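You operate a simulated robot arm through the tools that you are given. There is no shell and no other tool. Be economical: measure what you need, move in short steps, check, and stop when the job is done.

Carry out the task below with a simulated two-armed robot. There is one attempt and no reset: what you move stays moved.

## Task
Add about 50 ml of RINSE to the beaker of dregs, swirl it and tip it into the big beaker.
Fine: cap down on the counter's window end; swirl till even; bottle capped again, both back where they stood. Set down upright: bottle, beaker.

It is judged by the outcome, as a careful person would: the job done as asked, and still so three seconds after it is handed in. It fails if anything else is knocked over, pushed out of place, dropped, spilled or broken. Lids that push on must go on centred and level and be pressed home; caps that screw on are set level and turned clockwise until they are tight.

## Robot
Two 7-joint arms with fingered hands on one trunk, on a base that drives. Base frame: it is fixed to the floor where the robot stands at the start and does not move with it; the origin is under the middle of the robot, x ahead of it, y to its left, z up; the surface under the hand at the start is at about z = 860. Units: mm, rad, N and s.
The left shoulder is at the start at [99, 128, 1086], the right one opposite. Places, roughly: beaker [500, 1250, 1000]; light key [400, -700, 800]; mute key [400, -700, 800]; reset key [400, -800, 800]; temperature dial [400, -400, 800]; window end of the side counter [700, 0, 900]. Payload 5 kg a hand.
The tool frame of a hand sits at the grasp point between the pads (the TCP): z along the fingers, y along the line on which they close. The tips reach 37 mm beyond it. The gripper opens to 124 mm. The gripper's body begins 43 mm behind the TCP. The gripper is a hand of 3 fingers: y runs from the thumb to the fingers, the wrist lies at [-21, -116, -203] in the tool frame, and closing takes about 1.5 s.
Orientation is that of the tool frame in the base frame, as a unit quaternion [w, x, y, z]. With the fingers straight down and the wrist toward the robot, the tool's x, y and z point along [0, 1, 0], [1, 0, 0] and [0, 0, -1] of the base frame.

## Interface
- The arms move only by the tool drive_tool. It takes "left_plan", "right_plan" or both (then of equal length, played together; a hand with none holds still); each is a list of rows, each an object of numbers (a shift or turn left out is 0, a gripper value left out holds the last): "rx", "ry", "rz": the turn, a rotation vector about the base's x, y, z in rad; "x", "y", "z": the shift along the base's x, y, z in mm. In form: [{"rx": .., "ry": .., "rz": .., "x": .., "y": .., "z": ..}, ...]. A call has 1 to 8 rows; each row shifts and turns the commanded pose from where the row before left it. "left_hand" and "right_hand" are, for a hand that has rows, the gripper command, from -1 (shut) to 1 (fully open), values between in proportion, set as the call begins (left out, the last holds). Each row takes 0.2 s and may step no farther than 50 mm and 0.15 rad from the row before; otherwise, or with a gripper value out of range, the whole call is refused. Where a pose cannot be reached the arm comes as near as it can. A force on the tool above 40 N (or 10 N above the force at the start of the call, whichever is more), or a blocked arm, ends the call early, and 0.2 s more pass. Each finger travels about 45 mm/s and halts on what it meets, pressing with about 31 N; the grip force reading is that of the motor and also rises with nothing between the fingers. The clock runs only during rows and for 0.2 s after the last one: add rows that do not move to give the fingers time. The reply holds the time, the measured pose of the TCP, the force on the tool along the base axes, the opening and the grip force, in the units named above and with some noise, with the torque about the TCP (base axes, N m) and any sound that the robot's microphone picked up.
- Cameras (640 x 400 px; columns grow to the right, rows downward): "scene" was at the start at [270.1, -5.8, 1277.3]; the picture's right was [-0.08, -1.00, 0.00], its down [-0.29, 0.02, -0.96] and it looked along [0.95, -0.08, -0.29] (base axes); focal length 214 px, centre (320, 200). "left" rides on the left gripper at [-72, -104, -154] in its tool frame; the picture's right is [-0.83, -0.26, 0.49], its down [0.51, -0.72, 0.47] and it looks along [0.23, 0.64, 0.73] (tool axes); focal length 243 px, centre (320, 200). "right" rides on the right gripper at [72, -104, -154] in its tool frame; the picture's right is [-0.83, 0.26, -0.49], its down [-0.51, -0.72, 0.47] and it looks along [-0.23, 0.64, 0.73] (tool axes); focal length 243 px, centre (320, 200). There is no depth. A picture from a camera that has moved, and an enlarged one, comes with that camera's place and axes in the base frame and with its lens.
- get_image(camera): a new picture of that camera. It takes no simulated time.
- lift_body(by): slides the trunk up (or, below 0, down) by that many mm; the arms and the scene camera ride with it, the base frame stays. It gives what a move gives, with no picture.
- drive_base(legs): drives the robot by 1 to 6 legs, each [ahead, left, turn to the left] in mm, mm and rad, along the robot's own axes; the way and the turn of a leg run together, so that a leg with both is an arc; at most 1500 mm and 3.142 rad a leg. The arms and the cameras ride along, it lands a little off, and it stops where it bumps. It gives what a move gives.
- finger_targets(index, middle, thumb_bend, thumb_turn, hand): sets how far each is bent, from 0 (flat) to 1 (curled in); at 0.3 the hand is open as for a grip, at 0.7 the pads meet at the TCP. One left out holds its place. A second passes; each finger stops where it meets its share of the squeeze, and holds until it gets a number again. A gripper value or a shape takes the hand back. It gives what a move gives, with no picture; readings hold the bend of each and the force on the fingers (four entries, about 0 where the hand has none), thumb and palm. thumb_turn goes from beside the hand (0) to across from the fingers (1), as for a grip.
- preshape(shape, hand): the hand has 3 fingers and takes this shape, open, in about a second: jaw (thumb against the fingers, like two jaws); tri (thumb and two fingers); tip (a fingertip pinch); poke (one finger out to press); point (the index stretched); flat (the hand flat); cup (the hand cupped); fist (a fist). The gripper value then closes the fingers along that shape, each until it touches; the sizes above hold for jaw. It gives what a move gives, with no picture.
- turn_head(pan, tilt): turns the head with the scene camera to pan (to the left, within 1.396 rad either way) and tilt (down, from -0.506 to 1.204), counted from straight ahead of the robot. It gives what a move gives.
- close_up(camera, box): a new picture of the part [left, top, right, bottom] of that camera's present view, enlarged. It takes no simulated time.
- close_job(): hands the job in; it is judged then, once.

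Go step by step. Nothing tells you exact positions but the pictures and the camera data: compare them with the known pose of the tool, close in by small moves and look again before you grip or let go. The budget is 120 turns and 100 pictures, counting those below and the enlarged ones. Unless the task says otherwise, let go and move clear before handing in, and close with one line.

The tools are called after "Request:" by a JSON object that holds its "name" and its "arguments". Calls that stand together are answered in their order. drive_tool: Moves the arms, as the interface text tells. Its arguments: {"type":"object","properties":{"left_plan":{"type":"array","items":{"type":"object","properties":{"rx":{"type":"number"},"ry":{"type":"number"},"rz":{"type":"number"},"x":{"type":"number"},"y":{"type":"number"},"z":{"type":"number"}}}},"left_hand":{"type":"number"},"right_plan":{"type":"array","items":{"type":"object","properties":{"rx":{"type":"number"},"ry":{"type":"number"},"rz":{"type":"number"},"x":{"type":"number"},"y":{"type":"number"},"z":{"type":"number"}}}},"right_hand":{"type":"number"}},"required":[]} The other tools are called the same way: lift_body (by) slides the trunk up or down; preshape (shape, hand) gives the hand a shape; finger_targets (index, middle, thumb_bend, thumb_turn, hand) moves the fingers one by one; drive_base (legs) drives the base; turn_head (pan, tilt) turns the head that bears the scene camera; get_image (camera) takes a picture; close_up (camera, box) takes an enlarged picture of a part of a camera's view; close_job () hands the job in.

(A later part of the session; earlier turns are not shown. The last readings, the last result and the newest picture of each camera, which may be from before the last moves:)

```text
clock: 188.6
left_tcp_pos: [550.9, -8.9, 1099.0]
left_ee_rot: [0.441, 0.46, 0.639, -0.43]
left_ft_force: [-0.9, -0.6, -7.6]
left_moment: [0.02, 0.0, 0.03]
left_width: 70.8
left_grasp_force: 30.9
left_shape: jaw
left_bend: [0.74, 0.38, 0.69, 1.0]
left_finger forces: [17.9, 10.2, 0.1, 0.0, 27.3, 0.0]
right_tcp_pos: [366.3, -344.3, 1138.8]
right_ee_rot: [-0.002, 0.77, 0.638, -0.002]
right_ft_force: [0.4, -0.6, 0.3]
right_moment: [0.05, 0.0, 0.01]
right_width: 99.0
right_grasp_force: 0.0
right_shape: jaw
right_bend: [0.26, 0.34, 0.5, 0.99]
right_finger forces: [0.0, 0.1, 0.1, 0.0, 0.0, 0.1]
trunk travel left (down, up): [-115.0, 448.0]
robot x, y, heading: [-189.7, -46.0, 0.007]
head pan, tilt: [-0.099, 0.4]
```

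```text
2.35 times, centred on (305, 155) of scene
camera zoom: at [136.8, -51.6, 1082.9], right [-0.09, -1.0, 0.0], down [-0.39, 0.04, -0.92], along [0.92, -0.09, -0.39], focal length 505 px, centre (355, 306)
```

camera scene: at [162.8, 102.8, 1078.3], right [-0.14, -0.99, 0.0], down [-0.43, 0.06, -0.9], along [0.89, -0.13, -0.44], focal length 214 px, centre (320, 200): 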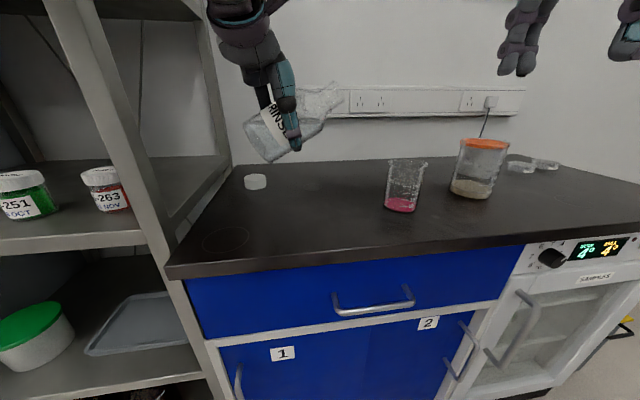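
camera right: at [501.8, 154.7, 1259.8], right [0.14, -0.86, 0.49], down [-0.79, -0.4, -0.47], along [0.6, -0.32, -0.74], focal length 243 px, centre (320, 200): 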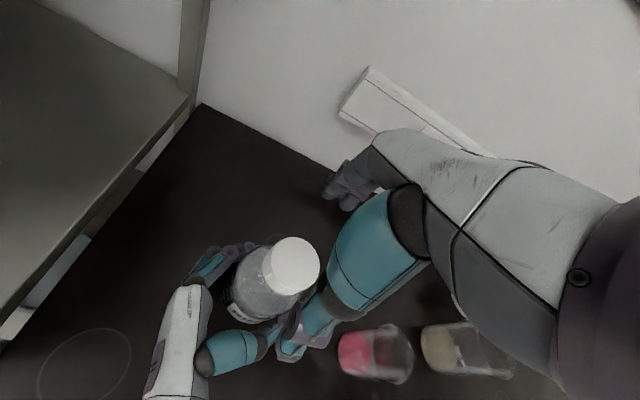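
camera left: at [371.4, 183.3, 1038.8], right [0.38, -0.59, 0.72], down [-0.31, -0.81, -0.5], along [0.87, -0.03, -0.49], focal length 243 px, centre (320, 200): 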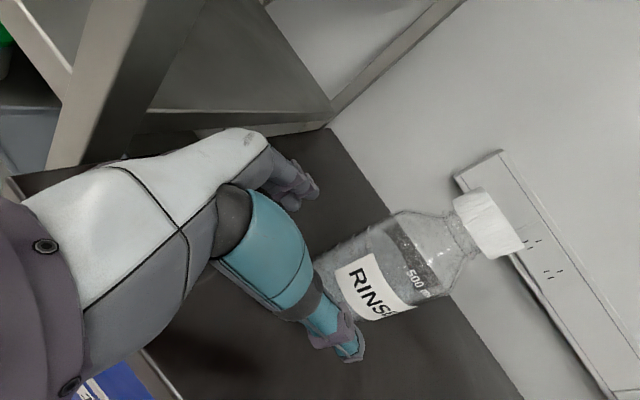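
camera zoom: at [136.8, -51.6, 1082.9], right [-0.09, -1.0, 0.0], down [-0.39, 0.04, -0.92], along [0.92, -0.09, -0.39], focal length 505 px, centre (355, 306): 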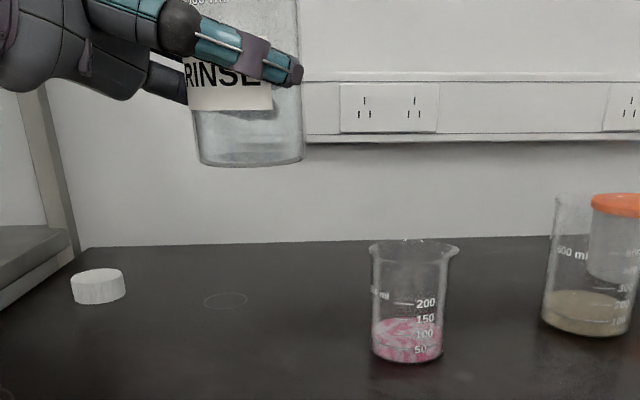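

About 50 ml is in, nothing spilled. Now I bring the bottle back: arm to its earlier robot-frame place, then base back to the capping stance.

Request:
{"name": "drive_tool", "arguments": {"left_plan": [{"x": -7, "y": -38}, {"x": -7, "y": -38}, {"x": -7, "y": -38}, {"x": -8, "y": -38}, {}]}}

Request:
{"name": "drive_base", "arguments": {"legs": [[126, -192, 0], [0, 0, 0.602]]}}

```text
clock: 189.8
left_tcp_pos: [521.3, -158.6, 1096.4]
left_ee_rot: [0.442, 0.46, 0.639, -0.43]
left_ft_force: [0.1, 0.9, -7.3]
left_moment: [-0.03, 0.02, 0.02]
left_width: 71.1
left_grasp_force: 30.2
left_shape: jaw
left_bend: [0.74, 0.38, 0.69, 1.0]
left_finger forces: [17.8, 10.2, 0.0, 0.1, 27.2, 0.0]
right_tcp_pos: [365.9, -343.3, 1139.6]
right_ee_rot: [-0.001, 0.77, 0.638, -0.002]
right_ft_force: [-0.2, 0.0, 0.7]
right_moment: [-0.01, 0.02, 0.0]
right_width: 98.9
right_grasp_force: 0.0
right_shape: jaw
right_bend: [0.26, 0.34, 0.5, 0.99]
right_finger forces: [0.0, 0.0, 0.0, 0.0, 0.0, 0.0]
trunk travel left (down, up): [-115.0, 448.0]
robot x, y, heading: [-192.4, -43.9, 0.007]
head pan, tilt: [-0.099, 0.4]
```

```text
clock: 193.8
left_tcp_pos: [585.1, 73.7, 1096.1]
left_ee_rot: [0.549, 0.25, 0.747, -0.279]
left_ft_force: [-0.3, 0.0, -6.0]
left_moment: [0.01, 0.04, -0.04]
left_width: 70.4
left_grasp_force: 30.5
left_shape: jaw
left_bend: [0.74, 0.38, 0.69, 1.0]
left_finger forces: [17.7, 10.0, 0.0, 0.0, 27.1, 0.0]
right_tcp_pos: [562.9, -166.8, 1137.9]
right_ee_rot: [-0.001, 0.546, 0.838, -0.003]
right_ft_force: [-0.1, 0.7, -0.9]
right_moment: [0.0, 0.0, 0.01]
right_width: 99.2
right_grasp_force: 0.1
right_shape: jaw
right_bend: [0.26, 0.34, 0.5, 0.99]
right_finger forces: [0.0, 0.0, 0.0, 0.0, 0.1, 0.0]
trunk travel left (down, up): [-115.0, 448.0]
robot x, y, heading: [-67.1, -237.4, 0.607]
head pan, tilt: [-0.099, 0.4]
```

Back in the same stance. I lower the bottle onto its original place.

Request:
{"name": "drive_tool", "arguments": {"left_plan": [{"z": -40, "x": 3, "y": -2}, {"z": -40, "x": 3, "y": -1}, {"z": -40}, {"z": -35}, {"z": -9}, {}]}}

Request:
{"name": "drive_tool", "arguments": {"left_plan": [{"z": -3}, {"z": -2}, {"z": -1}, {}]}}

```text
clock: 195.2
left_tcp_pos: [592.7, 69.7, 930.4]
left_ee_rot: [0.549, 0.249, 0.747, -0.279]
left_ft_force: [0.7, -0.2, -7.3]
left_moment: [0.0, 0.03, 0.01]
left_width: 70.2
left_grasp_force: 30.4
left_shape: jaw
left_bend: [0.74, 0.38, 0.69, 1.0]
left_finger forces: [17.6, 10.2, 0.1, 0.1, 27.1, 0.0]
right_tcp_pos: [562.6, -165.8, 1138.9]
right_ee_rot: [-0.002, 0.545, 0.838, -0.002]
right_ft_force: [0.1, -0.1, -0.1]
right_moment: [0.02, 0.02, 0.01]
right_width: 98.8
right_grasp_force: 0.0
right_shape: jaw
right_bend: [0.26, 0.34, 0.5, 0.99]
right_finger forces: [0.0, 0.0, 0.0, 0.1, 0.0, 0.0]
trunk travel left (down, up): [-115.0, 448.0]
robot x, y, heading: [-66.3, -236.4, 0.611]
head pan, tilt: [-0.099, 0.4]
```

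```text
clock: 196.2
left_tcp_pos: [593.0, 69.1, 926.3]
left_ee_rot: [0.549, 0.251, 0.747, -0.278]
left_ft_force: [2.5, -2.1, 0.5]
left_moment: [0.08, -0.2, -0.06]
left_width: 70.6
left_grasp_force: 30.9
left_shape: jaw
left_bend: [0.74, 0.38, 0.69, 1.0]
left_finger forces: [18.9, 10.0, 0.1, 0.0, 27.0, 0.1]
right_tcp_pos: [562.7, -167.7, 1138.0]
right_ee_rot: [-0.002, 0.546, 0.838, -0.003]
right_ft_force: [-0.5, 0.4, -0.8]
right_moment: [-0.03, 0.0, 0.0]
right_width: 99.1
right_grasp_force: 0.0
right_shape: jaw
right_bend: [0.26, 0.34, 0.5, 0.99]
right_finger forces: [0.1, 0.0, 0.0, 0.0, 0.0, 0.1]
trunk travel left (down, up): [-115.0, 448.0]
robot x, y, heading: [-66.9, -236.9, 0.612]
head pan, tilt: [-0.099, 0.4]
```

The bottle stands on its spot. The right hand retraces its path to the cap.

Request:
{"name": "drive_tool", "arguments": {"right_plan": [{"x": 14, "y": 30, "z": -5, "rz": 0.14}, {"x": 14, "y": 30, "z": -5, "rz": 0.14}, {"x": 14, "y": 30, "z": -5, "rz": 0.14}, {"x": 15, "y": 30, "z": -5, "rz": 0.14}, {"x": 15, "y": 30, "z": -6, "rz": 0.14}, {"x": 15, "y": 31, "z": -6, "rz": 0.14}, {"y": 45}, {}], "right_hand": 0.6}}

Request:
{"name": "drive_tool", "arguments": {"right_plan": [{"x": 15, "y": 40, "z": -20}, {"x": 20, "y": 35, "z": -25}, {"x": 20, "y": 35, "z": -25}, {"x": 15, "y": 20, "z": -35}, {"z": -40}, {}]}}

```text
clock: 198.0
left_tcp_pos: [590.7, 69.3, 926.4]
left_ee_rot: [0.549, 0.25, 0.747, -0.28]
left_ft_force: [-2.4, 2.8, 2.9]
left_moment: [0.13, -0.19, 0.1]
left_width: 70.4
left_grasp_force: 31.0
left_shape: jaw
left_bend: [0.74, 0.38, 0.69, 1.0]
left_finger forces: [18.0, 9.5, 0.0, 0.0, 27.4, 0.0]
right_tcp_pos: [650.3, 59.7, 1106.8]
right_ee_rot: [-0.001, 0.155, 0.988, -0.002]
right_ft_force: [1.1, -0.3, -0.6]
right_moment: [0.02, 0.0, -0.01]
right_width: 99.2
right_grasp_force: 0.0
right_shape: jaw
right_bend: [0.26, 0.34, 0.5, 0.99]
right_finger forces: [0.0, 0.1, 0.1, 0.0, 0.0, 0.1]
trunk travel left (down, up): [-115.0, 448.0]
robot x, y, heading: [-64.9, -234.7, 0.611]
head pan, tilt: [-0.099, 0.4]
```

```text
clock: 199.4
left_tcp_pos: [591.4, 69.2, 926.4]
left_ee_rot: [0.549, 0.25, 0.747, -0.28]
left_ft_force: [-1.0, -1.5, 1.3]
left_moment: [0.09, -0.17, -0.04]
left_width: 70.2
left_grasp_force: 31.0
left_shape: jaw
left_bend: [0.74, 0.39, 0.69, 1.0]
left_finger forces: [18.0, 9.8, 0.0, 0.0, 28.5, 0.0]
right_tcp_pos: [719.6, 188.7, 963.8]
right_ee_rot: [0.0, 0.157, 0.988, -0.002]
right_ft_force: [0.2, -0.3, 0.6]
right_moment: [0.0, -0.01, 0.02]
right_width: 99.0
right_grasp_force: 0.0
right_shape: jaw
right_bend: [0.26, 0.34, 0.5, 0.99]
right_finger forces: [0.1, 0.1, 0.1, 0.1, 0.0, 0.0]
trunk travel left (down, up): [-115.0, 448.0]
robot x, y, heading: [-62.4, -239.0, 0.611]
head pan, tilt: [-0.099, 0.4]
```

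Request:
{"name": "drive_tool", "arguments": {"right_plan": [{"x": -1, "y": 2.5, "z": -20}, {"z": -20}, {"z": -15}, {"z": -5}, {}]}}

Request:
{"name": "drive_tool", "arguments": {"right_plan": [{}, {}, {}, {}, {}, {}, {}], "right_hand": -1}}

Request:
{"name": "drive_tool", "arguments": {"right_plan": [{"z": 15}, {"z": 15}, {"z": 30}, {}]}}

Request:
{"name": "get_image", "arguments": {"camera": "right"}}

```text
clock: 200.6
left_tcp_pos: [591.5, 70.4, 927.0]
left_ee_rot: [0.549, 0.25, 0.747, -0.279]
left_ft_force: [-1.4, 0.2, 2.7]
left_moment: [0.13, -0.22, -0.02]
left_width: 70.2
left_grasp_force: 31.2
left_shape: jaw
left_bend: [0.74, 0.39, 0.69, 1.0]
left_finger forces: [18.2, 10.2, 0.0, 0.0, 28.2, 0.1]
right_tcp_pos: [718.9, 191.4, 901.1]
right_ee_rot: [0.0, 0.156, 0.988, -0.003]
right_ft_force: [-0.9, -0.2, -0.4]
right_moment: [-0.01, -0.04, 0.02]
right_width: 98.8
right_grasp_force: 0.0
right_shape: jaw
right_bend: [0.26, 0.34, 0.5, 0.99]
right_finger forces: [0.1, 0.0, 0.0, 0.1, 0.0, 0.0]
trunk travel left (down, up): [-115.0, 448.0]
robot x, y, heading: [-63.2, -235.2, 0.615]
head pan, tilt: [-0.099, 0.4]
```

```text
clock: 202.2
left_tcp_pos: [590.9, 69.4, 926.0]
left_ee_rot: [0.549, 0.249, 0.747, -0.279]
left_ft_force: [-0.6, -0.6, 2.4]
left_moment: [0.14, -0.2, -0.04]
left_width: 70.5
left_grasp_force: 31.4
left_shape: jaw
left_bend: [0.74, 0.39, 0.69, 1.0]
left_finger forces: [18.1, 10.3, 0.0, 0.1, 28.1, 0.1]
right_tcp_pos: [718.1, 191.5, 901.0]
right_ee_rot: [-0.001, 0.156, 0.988, -0.003]
right_ft_force: [0.1, -1.0, -0.3]
right_moment: [0.0, -0.01, 0.0]
right_width: 44.6
right_grasp_force: 31.0
right_shape: jaw
right_bend: [0.74, 0.54, 0.73, 1.0]
right_finger forces: [16.5, 10.1, 0.0, 0.1, 27.8, 0.0]
trunk travel left (down, up): [-115.0, 448.0]
robot x, y, heading: [-62.8, -237.5, 0.61]
head pan, tilt: [-0.099, 0.4]
```

```text
clock: 203.2
left_tcp_pos: [591.8, 69.1, 926.0]
left_ee_rot: [0.549, 0.251, 0.747, -0.279]
left_ft_force: [-0.6, 0.7, 2.2]
left_moment: [0.09, -0.22, 0.01]
left_width: 70.3
left_grasp_force: 30.8
left_shape: jaw
left_bend: [0.74, 0.39, 0.69, 1.0]
left_finger forces: [18.3, 10.2, 0.1, 0.0, 27.9, 0.0]
right_tcp_pos: [718.2, 191.3, 960.0]
right_ee_rot: [-0.001, 0.157, 0.988, -0.003]
right_ft_force: [0.2, -0.2, -0.5]
right_moment: [0.03, 0.02, 0.02]
right_width: 44.2
right_grasp_force: 30.7
right_shape: jaw
right_bend: [0.74, 0.54, 0.73, 1.0]
right_finger forces: [16.6, 10.1, 0.1, 0.0, 27.8, 0.0]
trunk travel left (down, up): [-115.0, 448.0]
robot x, y, heading: [-66.2, -236.6, 0.609]
head pan, tilt: [-0.099, 0.4]
```

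```text
8 pictures are left
camera right: at [616.7, 115.6, 1114.3], right [0.87, -0.01, 0.49], down [0.26, -0.85, -0.47], along [0.42, 0.53, -0.74], focal length 243 px, centre (320, 200)
```

right: 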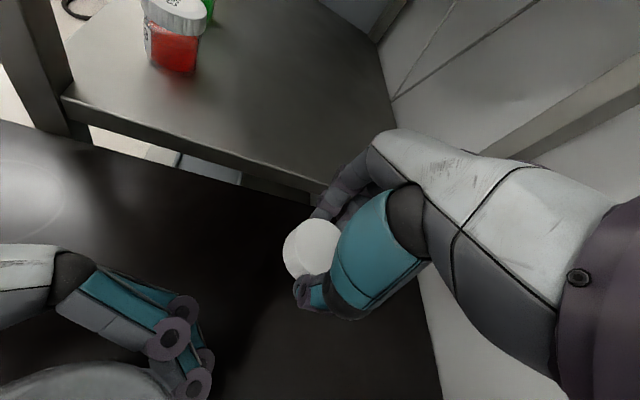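

The cap is held squarely. I carry it back above the bottle's neck.

Request:
{"name": "drive_tool", "arguments": {"right_plan": [{"x": -10, "y": -8, "z": 25}, {"x": -14, "y": -12, "z": 25}, {"x": -14, "y": -12, "z": 25}, {"x": -14, "y": -10, "z": 20}, {"x": -14, "y": -10, "z": 20}, {"x": -14, "y": -10, "z": 25}, {}]}}

Request:
{"name": "drive_tool", "arguments": {"right_plan": [{"x": -14, "y": -20, "z": 1}, {"x": -14, "y": -21}, {"x": -14, "y": -21}, {}]}}

```text
clock: 204.8
left_tcp_pos: [591.4, 70.1, 926.2]
left_ee_rot: [0.549, 0.25, 0.747, -0.279]
left_ft_force: [-1.7, -0.8, 1.2]
left_moment: [0.11, -0.14, 0.05]
left_width: 70.5
left_grasp_force: 30.7
left_shape: jaw
left_bend: [0.74, 0.39, 0.69, 1.0]
left_finger forces: [17.9, 9.3, 0.0, 0.0, 27.9, 0.0]
right_tcp_pos: [637.7, 129.3, 1100.8]
right_ee_rot: [-0.001, 0.156, 0.988, -0.002]
right_ft_force: [-0.6, -0.2, -0.4]
right_moment: [0.02, 0.01, 0.04]
right_width: 44.3
right_grasp_force: 31.2
right_shape: jaw
right_bend: [0.74, 0.54, 0.73, 1.0]
right_finger forces: [16.6, 10.1, 0.0, 0.0, 27.8, 0.1]
trunk travel left (down, up): [-115.0, 448.0]
robot x, y, heading: [-65.6, -234.1, 0.615]
head pan, tilt: [-0.099, 0.4]
```

```text
clock: 205.8
left_tcp_pos: [590.2, 69.6, 925.4]
left_ee_rot: [0.549, 0.25, 0.747, -0.28]
left_ft_force: [-0.6, -1.1, 2.3]
left_moment: [0.12, -0.21, -0.04]
left_width: 70.4
left_grasp_force: 30.9
left_shape: jaw
left_bend: [0.74, 0.39, 0.69, 1.0]
left_finger forces: [18.1, 9.7, 0.1, 0.1, 27.9, 0.0]
right_tcp_pos: [595.5, 66.5, 1103.2]
right_ee_rot: [-0.001, 0.156, 0.988, -0.002]
right_ft_force: [-0.4, 0.4, 0.0]
right_moment: [-0.04, 0.01, 0.03]
right_width: 44.3
right_grasp_force: 30.4
right_shape: jaw
right_bend: [0.74, 0.54, 0.73, 1.0]
right_finger forces: [16.7, 10.1, 0.0, 0.1, 27.8, 0.0]
trunk travel left (down, up): [-115.0, 448.0]
robot x, y, heading: [-68.2, -239.8, 0.606]
head pan, tilt: [-0.099, 0.4]
```

Request:
{"name": "drive_tool", "arguments": {"right_plan": [{"z": -10}, {"z": -10}, {"z": -5}, {}]}}

Request:
{"name": "close_up", "arguments": {"camera": "scene", "box": [260, 60, 380, 180]}}

```text
clock: 206.8
left_tcp_pos: [591.0, 70.8, 925.9]
left_ee_rot: [0.549, 0.25, 0.747, -0.279]
left_ft_force: [-0.5, -0.3, 2.2]
left_moment: [0.1, -0.22, 0.01]
left_width: 70.4
left_grasp_force: 30.5
left_shape: jaw
left_bend: [0.74, 0.39, 0.69, 1.0]
left_finger forces: [18.2, 10.0, 0.0, 0.0, 27.6, 0.0]
right_tcp_pos: [596.1, 68.1, 1077.9]
right_ee_rot: [-0.001, 0.157, 0.988, -0.003]
right_ft_force: [0.3, 0.0, -0.1]
right_moment: [0.0, 0.02, 0.0]
right_width: 44.4
right_grasp_force: 30.3
right_shape: jaw
right_bend: [0.74, 0.54, 0.73, 1.0]
right_finger forces: [16.7, 10.1, 0.0, 0.1, 27.8, 0.0]
trunk travel left (down, up): [-115.0, 448.0]
robot x, y, heading: [-68.0, -240.0, 0.611]
head pan, tilt: [-0.099, 0.4]
```

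```text
3.33 times, centred on (320, 120) of scene
camera zoom: at [208.1, -54.7, 1083.1], right [0.49, -0.87, 0.0], down [-0.34, -0.19, -0.92], along [0.8, 0.45, -0.39], focal length 715 px, centre (320, 467)
```

zoom: 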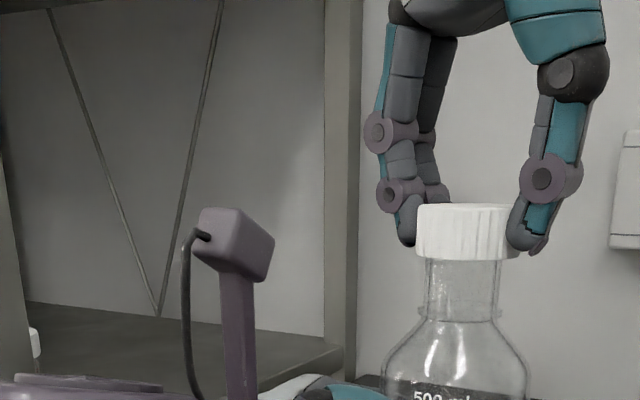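

The cap is centred and level over the neck. I lower it until it rests on the thread.

Request:
{"name": "drive_tool", "arguments": {"right_plan": [{"z": -4}, {"z": -4}, {"z": -4}, {}]}}

Request:
{"name": "drive_tool", "arguments": {"right_plan": [{"z": -2}, {"z": -1.5}, {}]}}

```text
clock: 207.6
left_tcp_pos: [590.7, 70.0, 925.1]
left_ee_rot: [0.549, 0.25, 0.747, -0.278]
left_ft_force: [0.4, 0.2, 1.4]
left_moment: [0.12, -0.18, 0.0]
left_width: 70.4
left_grasp_force: 30.7
left_shape: jaw
left_bend: [0.74, 0.38, 0.69, 1.0]
left_finger forces: [19.9, 10.0, 0.0, 0.0, 27.9, 0.1]
right_tcp_pos: [595.7, 67.4, 1074.6]
right_ee_rot: [0.003, 0.157, 0.988, 0.004]
right_ft_force: [-0.4, -1.8, 15.6]
right_moment: [0.15, -0.1, 0.02]
right_width: 45.2
right_grasp_force: 31.4
right_shape: jaw
right_bend: [0.74, 0.54, 0.73, 1.0]
right_finger forces: [18.2, 12.1, 0.0, 0.0, 31.9, 0.1]
trunk travel left (down, up): [-115.0, 448.0]
robot x, y, heading: [-68.2, -233.2, 0.609]
head pan, tilt: [-0.099, 0.4]
stopped in row 4 (right hand): the force on the tool passed its limit at 43 N (the readings are from after the stop); the commanded pose is now the measured one
```

```text
clock: 208.4
left_tcp_pos: [591.6, 70.2, 926.9]
left_ee_rot: [0.55, 0.25, 0.747, -0.278]
left_ft_force: [-0.5, 0.7, 3.2]
left_moment: [0.08, -0.26, 0.01]
left_width: 70.2
left_grasp_force: 31.5
left_shape: jaw
left_bend: [0.74, 0.38, 0.69, 1.0]
left_finger forces: [19.6, 9.8, 0.0, 0.0, 28.1, 0.0]
right_tcp_pos: [596.2, 67.2, 1075.0]
right_ee_rot: [0.004, 0.156, 0.988, 0.008]
right_ft_force: [-1.4, -2.6, 15.5]
right_moment: [0.08, -0.08, -0.03]
right_width: 45.7
right_grasp_force: 31.2
right_shape: jaw
right_bend: [0.74, 0.54, 0.73, 1.0]
right_finger forces: [18.0, 12.1, 0.1, 0.0, 32.0, 0.1]
trunk travel left (down, up): [-115.0, 448.0]
robot x, y, heading: [-67.8, -239.7, 0.611]
head pan, tilt: [-0.099, 0.4]
stopped in row 3 (right hand): the force on the tool passed its limit at 41 N (the readings are from after the stop); the commanded pose is now the measured one
```

The cap's rim caught the neck's rim (contact on the far side), so it's off by a couple of mm. I lift slightly, shift toward the far side and retry with light pressure.

Request:
{"name": "drive_tool", "arguments": {"right_plan": [{"z": 3}, {"x": 1, "y": 1.5}, {"z": -2}, {"z": -1.5}, {}]}}

```text
clock: 209.6
left_tcp_pos: [590.9, 69.6, 926.7]
left_ee_rot: [0.548, 0.249, 0.748, -0.278]
left_ft_force: [6.5, 4.3, 1.9]
left_moment: [0.12, -0.21, -0.07]
left_width: 70.6
left_grasp_force: 30.5
left_shape: jaw
left_bend: [0.74, 0.38, 0.7, 1.0]
left_finger forces: [23.2, 11.7, 0.0, 0.1, 25.2, 0.0]
right_tcp_pos: [596.2, 69.1, 1074.1]
right_ee_rot: [0.004, 0.156, 0.988, 0.007]
right_ft_force: [-3.7, -4.7, 28.4]
right_moment: [0.14, -0.07, 0.0]
right_width: 45.9
right_grasp_force: 31.1
right_shape: jaw
right_bend: [0.75, 0.54, 0.73, 1.0]
right_finger forces: [19.1, 12.4, 0.1, 0.0, 35.3, 0.0]
trunk travel left (down, up): [-115.0, 448.0]
robot x, y, heading: [-62.8, -235.2, 0.615]
head pan, tilt: [-0.099, 0.4]
```

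Request:
{"name": "drive_tool", "arguments": {"right_plan": [{"z": 5}, {"x": 1.5, "y": 2.5}, {"z": -3}, {"z": -2}, {}]}}

```text
clock: 210.8
left_tcp_pos: [589.6, 69.7, 926.0]
left_ee_rot: [0.549, 0.249, 0.747, -0.279]
left_ft_force: [9.0, 6.1, 2.1]
left_moment: [0.03, -0.21, -0.13]
left_width: 70.8
left_grasp_force: 30.9
left_shape: jaw
left_bend: [0.74, 0.38, 0.71, 1.0]
left_finger forces: [24.6, 12.0, 0.0, 0.0, 24.3, 0.1]
right_tcp_pos: [597.3, 70.0, 1072.4]
right_ee_rot: [0.004, 0.156, 0.988, 0.007]
right_ft_force: [-5.7, -6.0, 29.9]
right_moment: [0.17, -0.03, 0.04]
right_width: 46.1
right_grasp_force: 31.0
right_shape: jaw
right_bend: [0.75, 0.54, 0.73, 1.0]
right_finger forces: [19.3, 12.1, 0.1, 0.0, 36.1, 0.1]
trunk travel left (down, up): [-115.0, 448.0]
robot x, y, heading: [-63.0, -232.5, 0.609]
head pan, tilt: [-0.099, 0.4]
```

Request:
{"name": "drive_tool", "arguments": {"right_plan": [{"z": 3}, {}]}}

Request:
{"name": "close_up", "arguments": {"camera": "scene", "box": [310, 85, 380, 165]}}

```text
clock: 211.4
left_tcp_pos: [591.1, 71.2, 925.4]
left_ee_rot: [0.549, 0.25, 0.747, -0.279]
left_ft_force: [5.3, 5.4, 5.0]
left_moment: [0.05, -0.22, -0.02]
left_width: 70.8
left_grasp_force: 31.1
left_shape: jaw
left_bend: [0.74, 0.38, 0.71, 1.0]
left_finger forces: [23.1, 10.8, 0.0, 0.1, 25.3, 0.0]
right_tcp_pos: [599.4, 70.5, 1075.1]
right_ee_rot: [0.003, 0.157, 0.988, 0.004]
right_ft_force: [-3.4, -5.5, 17.5]
right_moment: [0.01, -0.02, 0.01]
right_width: 46.1
right_grasp_force: 30.9
right_shape: jaw
right_bend: [0.75, 0.54, 0.73, 1.0]
right_finger forces: [18.4, 11.2, 0.1, 0.0, 34.0, 0.0]
trunk travel left (down, up): [-115.0, 448.0]
robot x, y, heading: [-65.9, -236.1, 0.61]
head pan, tilt: [-0.099, 0.4]
```

```text
5.00 times, centred on (345, 125) of scene
camera zoom: at [206.9, -55.4, 1083.5], right [0.49, -0.87, 0.0], down [-0.34, -0.19, -0.92], along [0.81, 0.45, -0.39], focal length 1072 px, centre (195, 575)
```

zoom: 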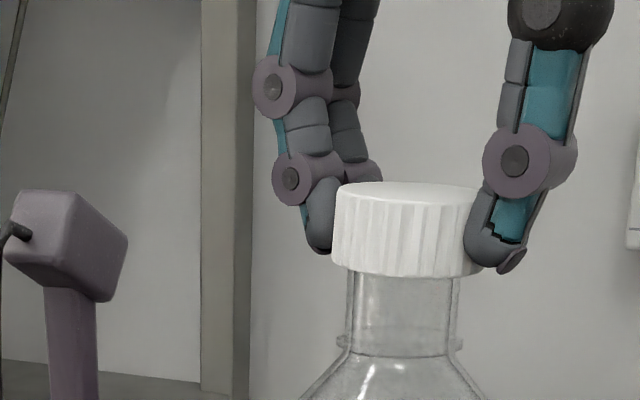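

The cap sits over the neck but is wedged slightly tilted. I'll ease off and open the hand so the cap settles level on the neck by itself, then look.

Request:
{"name": "drive_tool", "arguments": {"right_plan": [{"z": 1.5}, {"x": -0.5, "y": -0.5}]}}

Request:
{"name": "drive_tool", "arguments": {"right_plan": [{}, {}, {}, {}], "right_hand": 0.3}}

Request:
{"name": "close_up", "arguments": {"camera": "scene", "box": [310, 85, 380, 165]}}

```text
clock: 212.0
left_tcp_pos: [591.7, 69.0, 924.8]
left_ee_rot: [0.549, 0.25, 0.747, -0.279]
left_ft_force: [-2.1, 0.5, 8.3]
left_moment: [0.19, -0.37, 0.02]
left_width: 70.3
left_grasp_force: 31.2
left_shape: jaw
left_bend: [0.74, 0.38, 0.7, 1.0]
left_finger forces: [19.3, 10.0, 0.0, 0.0, 29.8, 0.1]
right_tcp_pos: [598.2, 72.1, 1073.5]
right_ee_rot: [0.002, 0.157, 0.988, 0.004]
right_ft_force: [0.8, -1.2, -0.4]
right_moment: [-0.01, 0.0, 0.01]
right_width: 44.9
right_grasp_force: 31.1
right_shape: jaw
right_bend: [0.74, 0.54, 0.73, 1.0]
right_finger forces: [17.4, 10.9, 0.1, 0.0, 28.9, 0.0]
trunk travel left (down, up): [-115.0, 448.0]
robot x, y, heading: [-62.9, -238.5, 0.606]
head pan, tilt: [-0.099, 0.4]
```

```text
clock: 213.0
left_tcp_pos: [591.0, 69.5, 924.4]
left_ee_rot: [0.549, 0.249, 0.748, -0.279]
left_ft_force: [-1.3, -2.4, 9.0]
left_moment: [0.18, -0.41, -0.06]
left_width: 70.1
left_grasp_force: 31.1
left_shape: jaw
left_bend: [0.74, 0.38, 0.7, 1.0]
left_finger forces: [19.0, 9.6, 0.0, 0.1, 30.8, 0.0]
right_tcp_pos: [599.1, 70.4, 1075.1]
right_ee_rot: [0.003, 0.157, 0.988, 0.006]
right_ft_force: [-0.4, 0.6, 0.5]
right_moment: [-0.01, 0.01, 0.0]
right_width: 79.9
right_grasp_force: 0.0
right_shape: jaw
right_bend: [0.28, 0.39, 0.62, 1.0]
right_finger forces: [0.0, 0.1, 0.0, 0.0, 0.0, 0.1]
trunk travel left (down, up): [-115.0, 448.0]
robot x, y, heading: [-66.6, -233.6, 0.607]
head pan, tilt: [-0.099, 0.4]
```

```text
5.00 times, centred on (345, 125) of scene
camera zoom: at [207.7, -55.1, 1083.3], right [0.49, -0.87, 0.0], down [-0.34, -0.19, -0.92], along [0.8, 0.45, -0.39], focal length 1072 px, centre (195, 575)
```

zoom: 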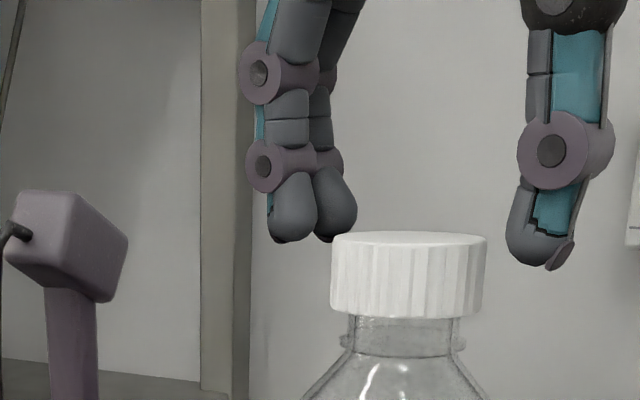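

The cap dropped onto the neck and sits level and low. I lower the open hand around it, grip and turn clockwise.

Request:
{"name": "drive_tool", "arguments": {"right_plan": [{"x": -2, "y": 1}, {}, {"z": -8}, {"z": -8}, {}], "right_hand": 0.6}}

Request:
{"name": "drive_tool", "arguments": {"right_plan": [{}, {}, {}, {}, {}, {}, {}], "right_hand": -1}}

Request:
{"name": "drive_tool", "arguments": {"right_plan": [{"rz": -0.14}, {"rz": -0.14}, {"rz": -0.14}, {"rz": -0.14}, {"rz": -0.14}]}}

```text
clock: 214.2
left_tcp_pos: [591.8, 70.6, 925.7]
left_ee_rot: [0.549, 0.249, 0.748, -0.278]
left_ft_force: [-1.5, -1.7, 9.0]
left_moment: [0.16, -0.39, -0.05]
left_width: 70.0
left_grasp_force: 31.1
left_shape: jaw
left_bend: [0.74, 0.38, 0.7, 1.0]
left_finger forces: [19.0, 9.7, 0.0, 0.0, 30.9, 0.0]
right_tcp_pos: [595.7, 71.4, 1058.4]
right_ee_rot: [0.003, 0.156, 0.988, 0.005]
right_ft_force: [-0.3, 0.4, -0.7]
right_moment: [-0.02, -0.02, 0.01]
right_width: 99.0
right_grasp_force: 0.0
right_shape: jaw
right_bend: [0.26, 0.34, 0.5, 0.99]
right_finger forces: [0.1, 0.0, 0.1, 0.1, 0.0, 0.0]
trunk travel left (down, up): [-115.0, 448.0]
robot x, y, heading: [-64.4, -234.6, 0.61]
head pan, tilt: [-0.099, 0.4]
```

```text
clock: 215.8
left_tcp_pos: [591.8, 71.1, 925.6]
left_ee_rot: [0.549, 0.25, 0.747, -0.279]
left_ft_force: [-1.1, -2.1, 9.9]
left_moment: [0.12, -0.38, -0.06]
left_width: 70.0
left_grasp_force: 31.3
left_shape: jaw
left_bend: [0.74, 0.38, 0.7, 1.0]
left_finger forces: [19.4, 9.7, 0.0, 0.0, 30.3, 0.1]
right_tcp_pos: [595.9, 72.9, 1058.2]
right_ee_rot: [0.002, 0.156, 0.988, 0.006]
right_ft_force: [-0.2, -0.2, -0.8]
right_moment: [-0.07, 0.01, -0.02]
right_width: 43.7
right_grasp_force: 31.2
right_shape: jaw
right_bend: [0.74, 0.53, 0.73, 1.0]
right_finger forces: [17.2, 9.4, 0.0, 0.0, 27.9, 0.1]
trunk travel left (down, up): [-115.0, 448.0]
robot x, y, heading: [-64.5, -237.8, 0.608]
head pan, tilt: [-0.099, 0.4]
```

```text
clock: 217.0
left_tcp_pos: [592.3, 71.0, 925.4]
left_ee_rot: [0.549, 0.249, 0.747, -0.279]
left_ft_force: [-1.5, -2.5, 11.4]
left_moment: [0.17, -0.44, -0.04]
left_width: 69.7
left_grasp_force: 31.1
left_shape: jaw
left_bend: [0.74, 0.38, 0.7, 1.0]
left_finger forces: [19.1, 9.7, 0.0, 0.0, 30.7, 0.0]
right_tcp_pos: [596.5, 71.6, 1059.8]
right_ee_rot: [0.005, 0.487, 0.874, 0.005]
right_ft_force: [0.8, 2.4, -5.6]
right_moment: [0.06, -0.03, 0.04]
right_width: 43.3
right_grasp_force: 31.3
right_shape: jaw
right_bend: [0.74, 0.53, 0.73, 1.0]
right_finger forces: [18.2, 10.4, 0.1, 0.0, 27.7, 0.0]
trunk travel left (down, up): [-115.0, 448.0]
robot x, y, heading: [-65.3, -239.3, 0.607]
head pan, tilt: [-0.099, 0.4]
```

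The cap threads down (pulling the hand down). I continue the stroke, following down.

Request:
{"name": "drive_tool", "arguments": {"right_plan": [{"rz": -0.14, "z": -0.7}, {"rz": -0.14}, {"rz": -0.14, "z": -0.5}, {"rz": -0.14}]}}

Request:
{"name": "drive_tool", "arguments": {"right_plan": [{}, {}, {}, {"rz": 0.14}, {"rz": 0.14}, {"rz": 0.14}, {"rz": 0.14}], "right_hand": 0.5}}

Request:
{"name": "drive_tool", "arguments": {"right_plan": [{"rz": 0.14}, {"rz": 0.14}, {"rz": 0.14}, {"rz": 0.14}, {"rz": 0.14}, {}]}}

Request:
{"name": "drive_tool", "arguments": {"right_plan": [{}, {}, {}, {}, {}, {}], "right_hand": -1}}

Request:
{"name": "drive_tool", "arguments": {"right_plan": [{"rz": -0.14}, {"rz": -0.14, "z": -0.5}, {"rz": -0.14}, {"rz": -0.14, "z": -0.5}, {"rz": -0.14}]}}

Request:
{"name": "drive_tool", "arguments": {"right_plan": [{"rz": -0.14, "z": -0.5}, {"rz": -0.14}, {"rz": -0.14}, {"rz": -0.14}]}}

```text
clock: 218.0
left_tcp_pos: [592.3, 68.8, 925.7]
left_ee_rot: [0.549, 0.249, 0.748, -0.28]
left_ft_force: [-0.8, -4.2, 8.3]
left_moment: [0.22, -0.49, -0.07]
left_width: 70.0
left_grasp_force: 31.3
left_shape: jaw
left_bend: [0.74, 0.38, 0.7, 1.0]
left_finger forces: [18.9, 10.2, 0.0, 0.1, 31.3, 0.1]
right_tcp_pos: [595.7, 71.9, 1059.3]
right_ee_rot: [0.006, 0.709, 0.706, 0.003]
right_ft_force: [2.1, 3.4, -2.6]
right_moment: [0.1, -0.2, 0.08]
right_width: 43.3
right_grasp_force: 31.5
right_shape: jaw
right_bend: [0.74, 0.53, 0.73, 1.0]
right_finger forces: [19.5, 9.6, 0.0, 0.1, 28.0, 0.0]
trunk travel left (down, up): [-115.0, 448.0]
robot x, y, heading: [-63.6, -236.8, 0.607]
head pan, tilt: [-0.099, 0.4]
```

```text
clock: 219.6
left_tcp_pos: [592.0, 70.3, 925.2]
left_ee_rot: [0.549, 0.249, 0.748, -0.279]
left_ft_force: [0.8, 0.7, 7.5]
left_moment: [0.18, -0.42, 0.04]
left_width: 69.6
left_grasp_force: 31.1
left_shape: jaw
left_bend: [0.74, 0.38, 0.7, 1.0]
left_finger forces: [19.8, 10.6, 0.0, 0.1, 29.3, 0.2]
right_tcp_pos: [596.5, 71.5, 1058.5]
right_ee_rot: [0.005, 0.485, 0.875, 0.004]
right_ft_force: [0.2, 0.6, 0.5]
right_moment: [-0.01, -0.02, 0.02]
right_width: 92.6
right_grasp_force: 0.1
right_shape: jaw
right_bend: [0.27, 0.36, 0.55, 0.99]
right_finger forces: [0.0, 0.0, 0.0, 0.0, 0.0, 0.1]
trunk travel left (down, up): [-115.0, 448.0]
robot x, y, heading: [-64.9, -237.6, 0.612]
head pan, tilt: [-0.099, 0.4]
```

```text
clock: 221.0
left_tcp_pos: [592.7, 70.0, 925.7]
left_ee_rot: [0.549, 0.25, 0.747, -0.279]
left_ft_force: [-0.5, 0.9, 7.9]
left_moment: [0.15, -0.44, 0.01]
left_width: 69.9
left_grasp_force: 30.6
left_shape: jaw
left_bend: [0.74, 0.38, 0.7, 1.0]
left_finger forces: [19.7, 10.3, 0.0, 0.2, 29.1, 0.0]
right_tcp_pos: [596.4, 71.8, 1058.6]
right_ee_rot: [0.003, 0.155, 0.988, 0.006]
right_ft_force: [-0.3, -0.5, -0.2]
right_moment: [-0.03, 0.04, 0.01]
right_width: 92.5
right_grasp_force: 0.1
right_shape: jaw
right_bend: [0.27, 0.36, 0.55, 0.99]
right_finger forces: [0.0, 0.0, 0.1, 0.1, 0.0, 0.0]
trunk travel left (down, up): [-115.0, 448.0]
robot x, y, heading: [-63.4, -238.3, 0.606]
head pan, tilt: [-0.099, 0.4]
```

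```text
clock: 222.4
left_tcp_pos: [592.4, 70.8, 924.6]
left_ee_rot: [0.549, 0.25, 0.748, -0.278]
left_ft_force: [0.6, -0.3, 8.2]
left_moment: [0.13, -0.44, -0.01]
left_width: 69.9
left_grasp_force: 31.1
left_shape: jaw
left_bend: [0.74, 0.38, 0.7, 1.0]
left_finger forces: [19.8, 10.3, 0.0, 0.0, 29.0, 0.1]
right_tcp_pos: [595.7, 72.2, 1058.8]
right_ee_rot: [0.003, 0.156, 0.988, 0.005]
right_ft_force: [0.0, -0.2, -0.5]
right_moment: [0.05, 0.0, -0.01]
right_width: 43.8
right_grasp_force: 30.7
right_shape: jaw
right_bend: [0.74, 0.53, 0.73, 1.0]
right_finger forces: [17.2, 9.7, 0.0, 0.0, 27.7, 0.0]
trunk travel left (down, up): [-115.0, 448.0]
robot x, y, heading: [-61.4, -237.8, 0.61]
head pan, tilt: [-0.099, 0.4]
```

```text
clock: 223.6
left_tcp_pos: [592.1, 70.7, 924.6]
left_ee_rot: [0.549, 0.25, 0.747, -0.28]
left_ft_force: [-1.5, -1.2, 7.3]
left_moment: [0.13, -0.42, -0.08]
left_width: 69.9
left_grasp_force: 31.0
left_shape: jaw
left_bend: [0.74, 0.38, 0.7, 1.0]
left_finger forces: [18.9, 9.8, 0.0, 0.1, 29.6, 0.1]
right_tcp_pos: [595.7, 73.3, 1057.2]
right_ee_rot: [0.005, 0.487, 0.873, 0.004]
right_ft_force: [0.1, 2.2, 0.7]
right_moment: [0.07, 0.01, 0.05]
right_width: 43.6
right_grasp_force: 31.3
right_shape: jaw
right_bend: [0.74, 0.53, 0.73, 1.0]
right_finger forces: [18.5, 11.0, 0.1, 0.1, 27.9, 0.0]
trunk travel left (down, up): [-115.0, 448.0]
robot x, y, heading: [-66.0, -237.9, 0.612]
head pan, tilt: [-0.099, 0.4]
```

```text
clock: 224.6
left_tcp_pos: [592.3, 70.6, 926.2]
left_ee_rot: [0.549, 0.249, 0.748, -0.279]
left_ft_force: [-2.5, -2.6, 6.5]
left_moment: [0.15, -0.41, -0.07]
left_width: 69.6
left_grasp_force: 31.0
left_shape: jaw
left_bend: [0.74, 0.39, 0.7, 1.0]
left_finger forces: [18.5, 9.6, 0.1, 0.0, 31.1, 0.0]
right_tcp_pos: [596.0, 71.4, 1057.9]
right_ee_rot: [0.004, 0.709, 0.705, 0.003]
right_ft_force: [5.1, 3.2, 2.2]
right_moment: [0.09, -0.25, 0.04]
right_width: 43.9
right_grasp_force: 30.9
right_shape: jaw
right_bend: [0.74, 0.53, 0.73, 1.0]
right_finger forces: [20.6, 11.7, 0.1, 0.0, 27.7, 0.0]
trunk travel left (down, up): [-115.0, 448.0]
robot x, y, heading: [-70.7, -235.6, 0.61]
head pan, tilt: [-0.099, 0.4]
```

Two strokes on. Two more strokes, watching for the torque to rise.

Request:
{"name": "drive_tool", "arguments": {"right_plan": [{}, {}, {}, {"rz": 0.14}, {"rz": 0.14}, {"rz": 0.14}, {"rz": 0.14}, {"rz": 0.14}], "right_hand": 0.5}}

Request:
{"name": "drive_tool", "arguments": {"right_plan": [{"rz": 0.14}, {"rz": 0.14}, {"rz": 0.14}, {"rz": 0.14}, {}]}}

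Request:
{"name": "drive_tool", "arguments": {"right_plan": [{}, {}, {}, {}, {}, {}], "right_hand": -1}}

Request:
{"name": "drive_tool", "arguments": {"right_plan": [{"rz": -0.14}, {"rz": -0.14, "z": -0.5}, {"rz": -0.14}, {"rz": -0.14}, {"rz": -0.14}]}}

Request:
{"name": "drive_tool", "arguments": {"right_plan": [{"rz": -0.14, "z": -0.5}, {"rz": -0.14}, {"rz": -0.14}, {"rz": -0.14}]}}

Request:
{"name": "drive_tool", "arguments": {"right_plan": [{}, {}, {}, {"rz": 0.14}, {"rz": 0.14}, {"rz": 0.14}, {"rz": 0.14}, {"rz": 0.14}], "right_hand": 0.5}}

Request:
{"name": "drive_tool", "arguments": {"right_plan": [{"rz": 0.14}, {"rz": 0.14}, {"rz": 0.14}, {"rz": 0.14}, {}]}}

Request:
{"name": "drive_tool", "arguments": {"right_plan": [{}, {}, {}, {}, {}, {}], "right_hand": -1}}

Request:
{"name": "drive_tool", "arguments": {"right_plan": [{"rz": -0.14}, {"rz": -0.14, "z": -0.5}, {"rz": -0.14}, {"rz": -0.14}, {"rz": -0.14}]}}

Request:
{"name": "drive_tool", "arguments": {"right_plan": [{"rz": -0.14}, {"rz": -0.14}, {"rz": -0.14}, {"rz": -0.14}]}}

```text
clock: 226.4
left_tcp_pos: [591.7, 69.2, 924.6]
left_ee_rot: [0.549, 0.25, 0.747, -0.278]
left_ft_force: [-0.2, -0.1, 5.8]
left_moment: [0.17, -0.4, 0.01]
left_width: 69.7
left_grasp_force: 31.4
left_shape: jaw
left_bend: [0.74, 0.39, 0.7, 1.0]
left_finger forces: [19.9, 10.4, 0.1, 0.0, 28.9, 0.1]
right_tcp_pos: [596.7, 72.5, 1055.7]
right_ee_rot: [0.005, 0.422, 0.907, 0.005]
right_ft_force: [1.0, 0.1, -0.2]
right_moment: [-0.01, 0.0, -0.01]
right_width: 92.7
right_grasp_force: 0.1
right_shape: jaw
right_bend: [0.27, 0.36, 0.55, 0.99]
right_finger forces: [0.0, 0.0, 0.1, 0.1, 0.0, 0.1]
trunk travel left (down, up): [-115.0, 448.0]
robot x, y, heading: [-67.3, -237.0, 0.609]
head pan, tilt: [-0.099, 0.4]
```

```text
clock: 227.6
left_tcp_pos: [592.1, 70.4, 924.9]
left_ee_rot: [0.548, 0.25, 0.748, -0.279]
left_ft_force: [-0.9, 1.2, 7.4]
left_moment: [0.14, -0.41, -0.05]
left_width: 69.4
left_grasp_force: 31.0
left_shape: jaw
left_bend: [0.74, 0.39, 0.7, 1.0]
left_finger forces: [19.8, 10.1, 0.0, 0.1, 28.7, 0.1]
right_tcp_pos: [596.0, 72.5, 1056.0]
right_ee_rot: [0.002, 0.156, 0.988, 0.006]
right_ft_force: [-0.1, 0.1, -0.8]
right_moment: [-0.02, 0.04, 0.03]
right_width: 92.6
right_grasp_force: 0.1
right_shape: jaw
right_bend: [0.27, 0.36, 0.55, 0.99]
right_finger forces: [0.0, 0.1, 0.0, 0.0, 0.0, 0.0]
trunk travel left (down, up): [-115.0, 448.0]
robot x, y, heading: [-67.4, -234.5, 0.605]
head pan, tilt: [-0.099, 0.4]
```

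```text
clock: 229.0
left_tcp_pos: [591.4, 70.3, 925.1]
left_ee_rot: [0.549, 0.249, 0.748, -0.278]
left_ft_force: [-0.6, 0.2, 8.2]
left_moment: [0.12, -0.39, -0.03]
left_width: 69.5
left_grasp_force: 31.1
left_shape: jaw
left_bend: [0.74, 0.39, 0.7, 1.0]
left_finger forces: [19.7, 9.9, 0.0, 0.0, 28.4, 0.0]
right_tcp_pos: [596.5, 71.6, 1057.3]
right_ee_rot: [0.003, 0.156, 0.988, 0.006]
right_ft_force: [0.6, 0.0, -0.9]
right_moment: [0.04, -0.02, 0.03]
right_width: 42.5
right_grasp_force: 30.7
right_shape: jaw
right_bend: [0.74, 0.55, 0.73, 1.0]
right_finger forces: [17.9, 8.8, 0.1, 0.0, 27.4, 0.1]
trunk travel left (down, up): [-115.0, 448.0]
robot x, y, heading: [-65.5, -237.0, 0.61]
head pan, tilt: [-0.099, 0.4]
```

```text
clock: 230.2
left_tcp_pos: [591.3, 70.8, 926.1]
left_ee_rot: [0.549, 0.249, 0.747, -0.279]
left_ft_force: [-2.2, 1.3, 7.6]
left_moment: [0.1, -0.37, -0.02]
left_width: 69.1
left_grasp_force: 31.2
left_shape: jaw
left_bend: [0.74, 0.39, 0.7, 1.0]
left_finger forces: [19.1, 9.5, 0.1, 0.0, 27.9, 0.1]
right_tcp_pos: [596.4, 72.1, 1056.3]
right_ee_rot: [0.004, 0.486, 0.874, 0.005]
right_ft_force: [1.0, -1.0, -0.3]
right_moment: [-0.04, -0.03, 0.1]
right_width: 42.2
right_grasp_force: 30.5
right_shape: jaw
right_bend: [0.74, 0.55, 0.73, 1.0]
right_finger forces: [18.1, 9.9, 0.1, 0.0, 28.1, 0.0]
trunk travel left (down, up): [-115.0, 448.0]
robot x, y, heading: [-61.9, -235.7, 0.613]
head pan, tilt: [-0.099, 0.4]
```

```text
clock: 231.2
left_tcp_pos: [591.4, 70.7, 925.4]
left_ee_rot: [0.549, 0.249, 0.747, -0.28]
left_ft_force: [-0.3, 2.1, 6.7]
left_moment: [0.08, -0.35, -0.03]
left_width: 69.5
left_grasp_force: 31.3
left_shape: jaw
left_bend: [0.74, 0.39, 0.7, 1.0]
left_finger forces: [20.0, 9.8, 0.0, 0.1, 26.9, 0.0]
right_tcp_pos: [597.1, 71.7, 1054.9]
right_ee_rot: [0.005, 0.71, 0.704, 0.003]
right_ft_force: [-0.6, -2.5, -0.4]
right_moment: [-0.03, -0.02, 0.06]
right_width: 42.1
right_grasp_force: 31.3
right_shape: jaw
right_bend: [0.74, 0.55, 0.73, 1.0]
right_finger forces: [17.8, 10.4, 0.0, 0.0, 28.3, 0.0]
trunk travel left (down, up): [-115.0, 448.0]
robot x, y, heading: [-67.2, -236.6, 0.613]
head pan, tilt: [-0.099, 0.4]
```

```text
clock: 233.0
left_tcp_pos: [591.7, 70.2, 925.8]
left_ee_rot: [0.549, 0.25, 0.747, -0.279]
left_ft_force: [0.9, -0.7, 5.8]
left_moment: [0.09, -0.39, 0.05]
left_width: 69.5
left_grasp_force: 30.8
left_shape: jaw
left_bend: [0.74, 0.39, 0.7, 1.0]
left_finger forces: [19.4, 9.8, 0.1, 0.0, 27.9, 0.0]
right_tcp_pos: [596.3, 71.2, 1056.3]
right_ee_rot: [0.003, 0.422, 0.907, 0.005]
right_ft_force: [-0.2, -1.0, 0.2]
right_moment: [0.01, 0.01, 0.01]
right_width: 92.3
right_grasp_force: 0.0
right_shape: jaw
right_bend: [0.27, 0.36, 0.55, 0.99]
right_finger forces: [0.1, 0.0, 0.1, 0.1, 0.0, 0.1]
trunk travel left (down, up): [-115.0, 448.0]
robot x, y, heading: [-67.2, -237.8, 0.605]
head pan, tilt: [-0.099, 0.4]
```

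```text
clock: 234.2
left_tcp_pos: [592.0, 70.2, 925.8]
left_ee_rot: [0.548, 0.249, 0.748, -0.279]
left_ft_force: [-0.6, 0.4, 7.0]
left_moment: [0.11, -0.36, -0.01]
left_width: 69.5
left_grasp_force: 31.6
left_shape: jaw
left_bend: [0.74, 0.39, 0.7, 1.0]
left_finger forces: [19.0, 9.5, 0.1, 0.0, 27.6, 0.1]
right_tcp_pos: [596.4, 71.9, 1055.7]
right_ee_rot: [0.002, 0.156, 0.988, 0.006]
right_ft_force: [-0.2, 0.4, -0.8]
right_moment: [0.0, 0.02, 0.0]
right_width: 92.8
right_grasp_force: 0.0
right_shape: jaw
right_bend: [0.27, 0.36, 0.55, 0.99]
right_finger forces: [0.1, 0.0, 0.0, 0.0, 0.0, 0.0]
trunk travel left (down, up): [-115.0, 448.0]
robot x, y, heading: [-66.3, -237.4, 0.607]
head pan, tilt: [-0.099, 0.4]
```

```text
clock: 235.6
left_tcp_pos: [593.1, 69.5, 924.4]
left_ee_rot: [0.548, 0.249, 0.748, -0.279]
left_ft_force: [0.2, 0.3, 6.2]
left_moment: [0.08, -0.35, -0.01]
left_width: 69.5
left_grasp_force: 31.4
left_shape: jaw
left_bend: [0.74, 0.39, 0.7, 1.0]
left_finger forces: [19.3, 9.7, 0.0, 0.0, 27.4, 0.0]
right_tcp_pos: [598.2, 71.7, 1056.0]
right_ee_rot: [0.003, 0.157, 0.988, 0.005]
right_ft_force: [-0.3, -0.5, -0.6]
right_moment: [-0.03, 0.07, -0.01]
right_width: 43.4
right_grasp_force: 31.0
right_shape: jaw
right_bend: [0.74, 0.54, 0.73, 1.0]
right_finger forces: [16.1, 9.9, 0.0, 0.0, 27.1, 0.0]
trunk travel left (down, up): [-115.0, 448.0]
robot x, y, heading: [-65.4, -241.6, 0.611]
head pan, tilt: [-0.099, 0.4]
```

```text
clock: 236.8
left_tcp_pos: [591.7, 69.4, 925.7]
left_ee_rot: [0.549, 0.249, 0.747, -0.28]
left_ft_force: [-1.4, -2.0, 6.3]
left_moment: [0.11, -0.37, -0.1]
left_width: 69.3
left_grasp_force: 30.9
left_shape: jaw
left_bend: [0.74, 0.39, 0.7, 1.0]
left_finger forces: [18.4, 9.1, 0.1, 0.1, 28.4, 0.1]
right_tcp_pos: [597.4, 71.5, 1055.5]
right_ee_rot: [0.004, 0.487, 0.873, 0.004]
right_ft_force: [0.2, 1.9, 0.2]
right_moment: [0.06, 0.01, 0.05]
right_width: 43.8
right_grasp_force: 30.8
right_shape: jaw
right_bend: [0.74, 0.54, 0.73, 1.0]
right_finger forces: [16.9, 10.8, 0.0, 0.1, 27.3, 0.1]
trunk travel left (down, up): [-115.0, 448.0]
robot x, y, heading: [-65.0, -236.0, 0.612]
head pan, tilt: [-0.099, 0.4]
```

```text
clock: 237.8
left_tcp_pos: [591.3, 70.4, 925.6]
left_ee_rot: [0.549, 0.25, 0.747, -0.279]
left_ft_force: [2.4, -9.6, 9.8]
left_moment: [0.15, -0.47, -0.65]
left_width: 69.2
left_grasp_force: 30.7
left_shape: jaw
left_bend: [0.74, 0.39, 0.7, 1.0]
left_finger forces: [20.6, 10.1, 0.1, 0.0, 30.8, 0.1]
right_tcp_pos: [596.5, 72.7, 1055.6]
right_ee_rot: [0.005, 0.71, 0.705, 0.004]
right_ft_force: [2.8, 9.2, 0.8]
right_moment: [0.36, -0.49, 0.79]
right_width: 42.4
right_grasp_force: 31.3
right_shape: jaw
right_bend: [0.74, 0.52, 0.72, 1.0]
right_finger forces: [22.8, 15.2, 0.0, 0.0, 27.9, 0.0]
trunk travel left (down, up): [-115.0, 448.0]
robot x, y, heading: [-62.9, -237.7, 0.607]
head pan, tilt: [-0.099, 0.4]
```

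Torque jumped to ~0.8 N m: the cap is tight. One small extra nudge, then release the cap and lift the right hand away; check with a picture.

Request:
{"name": "drive_tool", "arguments": {"right_plan": [{"rz": -0.08}, {}]}}

Request:
{"name": "drive_tool", "arguments": {"right_plan": [{}, {}, {}, {}, {"z": 20}, {"z": 30}, {"z": 30}], "right_hand": 1}}

Request:
{"name": "close_up", "arguments": {"camera": "scene", "box": [280, 80, 440, 240]}}

```text
clock: 238.4
left_tcp_pos: [592.0, 70.2, 926.2]
left_ee_rot: [0.549, 0.251, 0.747, -0.279]
left_ft_force: [-0.8, -9.3, 11.8]
left_moment: [0.17, -0.51, -0.76]
left_width: 68.6
left_grasp_force: 30.7
left_shape: jaw
left_bend: [0.74, 0.39, 0.69, 1.0]
left_finger forces: [19.9, 10.1, 0.0, 0.0, 30.9, 0.0]
right_tcp_pos: [596.6, 71.8, 1055.6]
right_ee_rot: [0.005, 0.736, 0.677, 0.004]
right_ft_force: [5.6, 10.1, 1.7]
right_moment: [0.45, -0.65, 0.94]
right_width: 42.1
right_grasp_force: 31.1
right_shape: jaw
right_bend: [0.74, 0.52, 0.72, 1.0]
right_finger forces: [25.0, 14.5, 0.0, 0.1, 27.9, 0.0]
trunk travel left (down, up): [-115.0, 448.0]
robot x, y, heading: [-62.6, -237.7, 0.609]
head pan, tilt: [-0.099, 0.4]
```

```text
clock: 240.0
left_tcp_pos: [592.3, 70.6, 925.2]
left_ee_rot: [0.548, 0.248, 0.748, -0.278]
left_ft_force: [-0.5, 1.5, 5.7]
left_moment: [0.09, -0.37, 0.06]
left_width: 68.6
left_grasp_force: 31.1
left_shape: jaw
left_bend: [0.74, 0.39, 0.7, 1.0]
left_finger forces: [19.7, 9.5, 0.0, 0.1, 27.2, 0.0]
right_tcp_pos: [595.4, 72.6, 1133.5]
right_ee_rot: [0.005, 0.736, 0.677, 0.003]
right_ft_force: [-0.3, 0.2, 0.1]
right_moment: [0.02, -0.03, 0.0]
right_width: 123.9
right_grasp_force: 0.2
right_shape: jaw
right_bend: [0.3, 0.3, 0.3, 0.98]
right_finger forces: [0.0, 0.0, 0.0, 0.0, 0.0, 0.1]
trunk travel left (down, up): [-115.0, 448.0]
robot x, y, heading: [-63.8, -237.5, 0.608]
head pan, tilt: [-0.099, 0.4]
```

```text
2.50 times, centred on (360, 160) of scene
camera zoom: at [208.1, -54.5, 1083.1], right [0.49, -0.87, 0.0], down [-0.34, -0.19, -0.92], along [0.8, 0.45, -0.39], focal length 536 px, centre (220, 300)
```

zoom: 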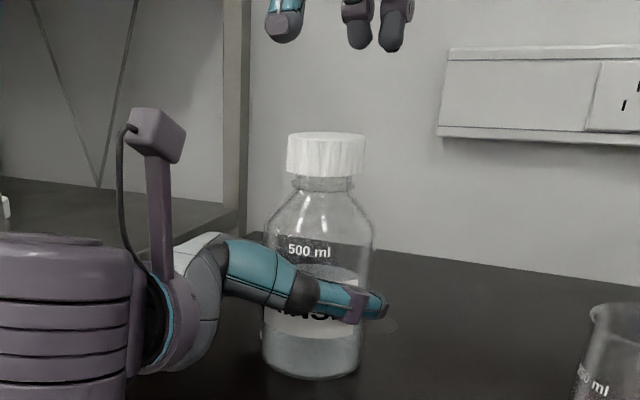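

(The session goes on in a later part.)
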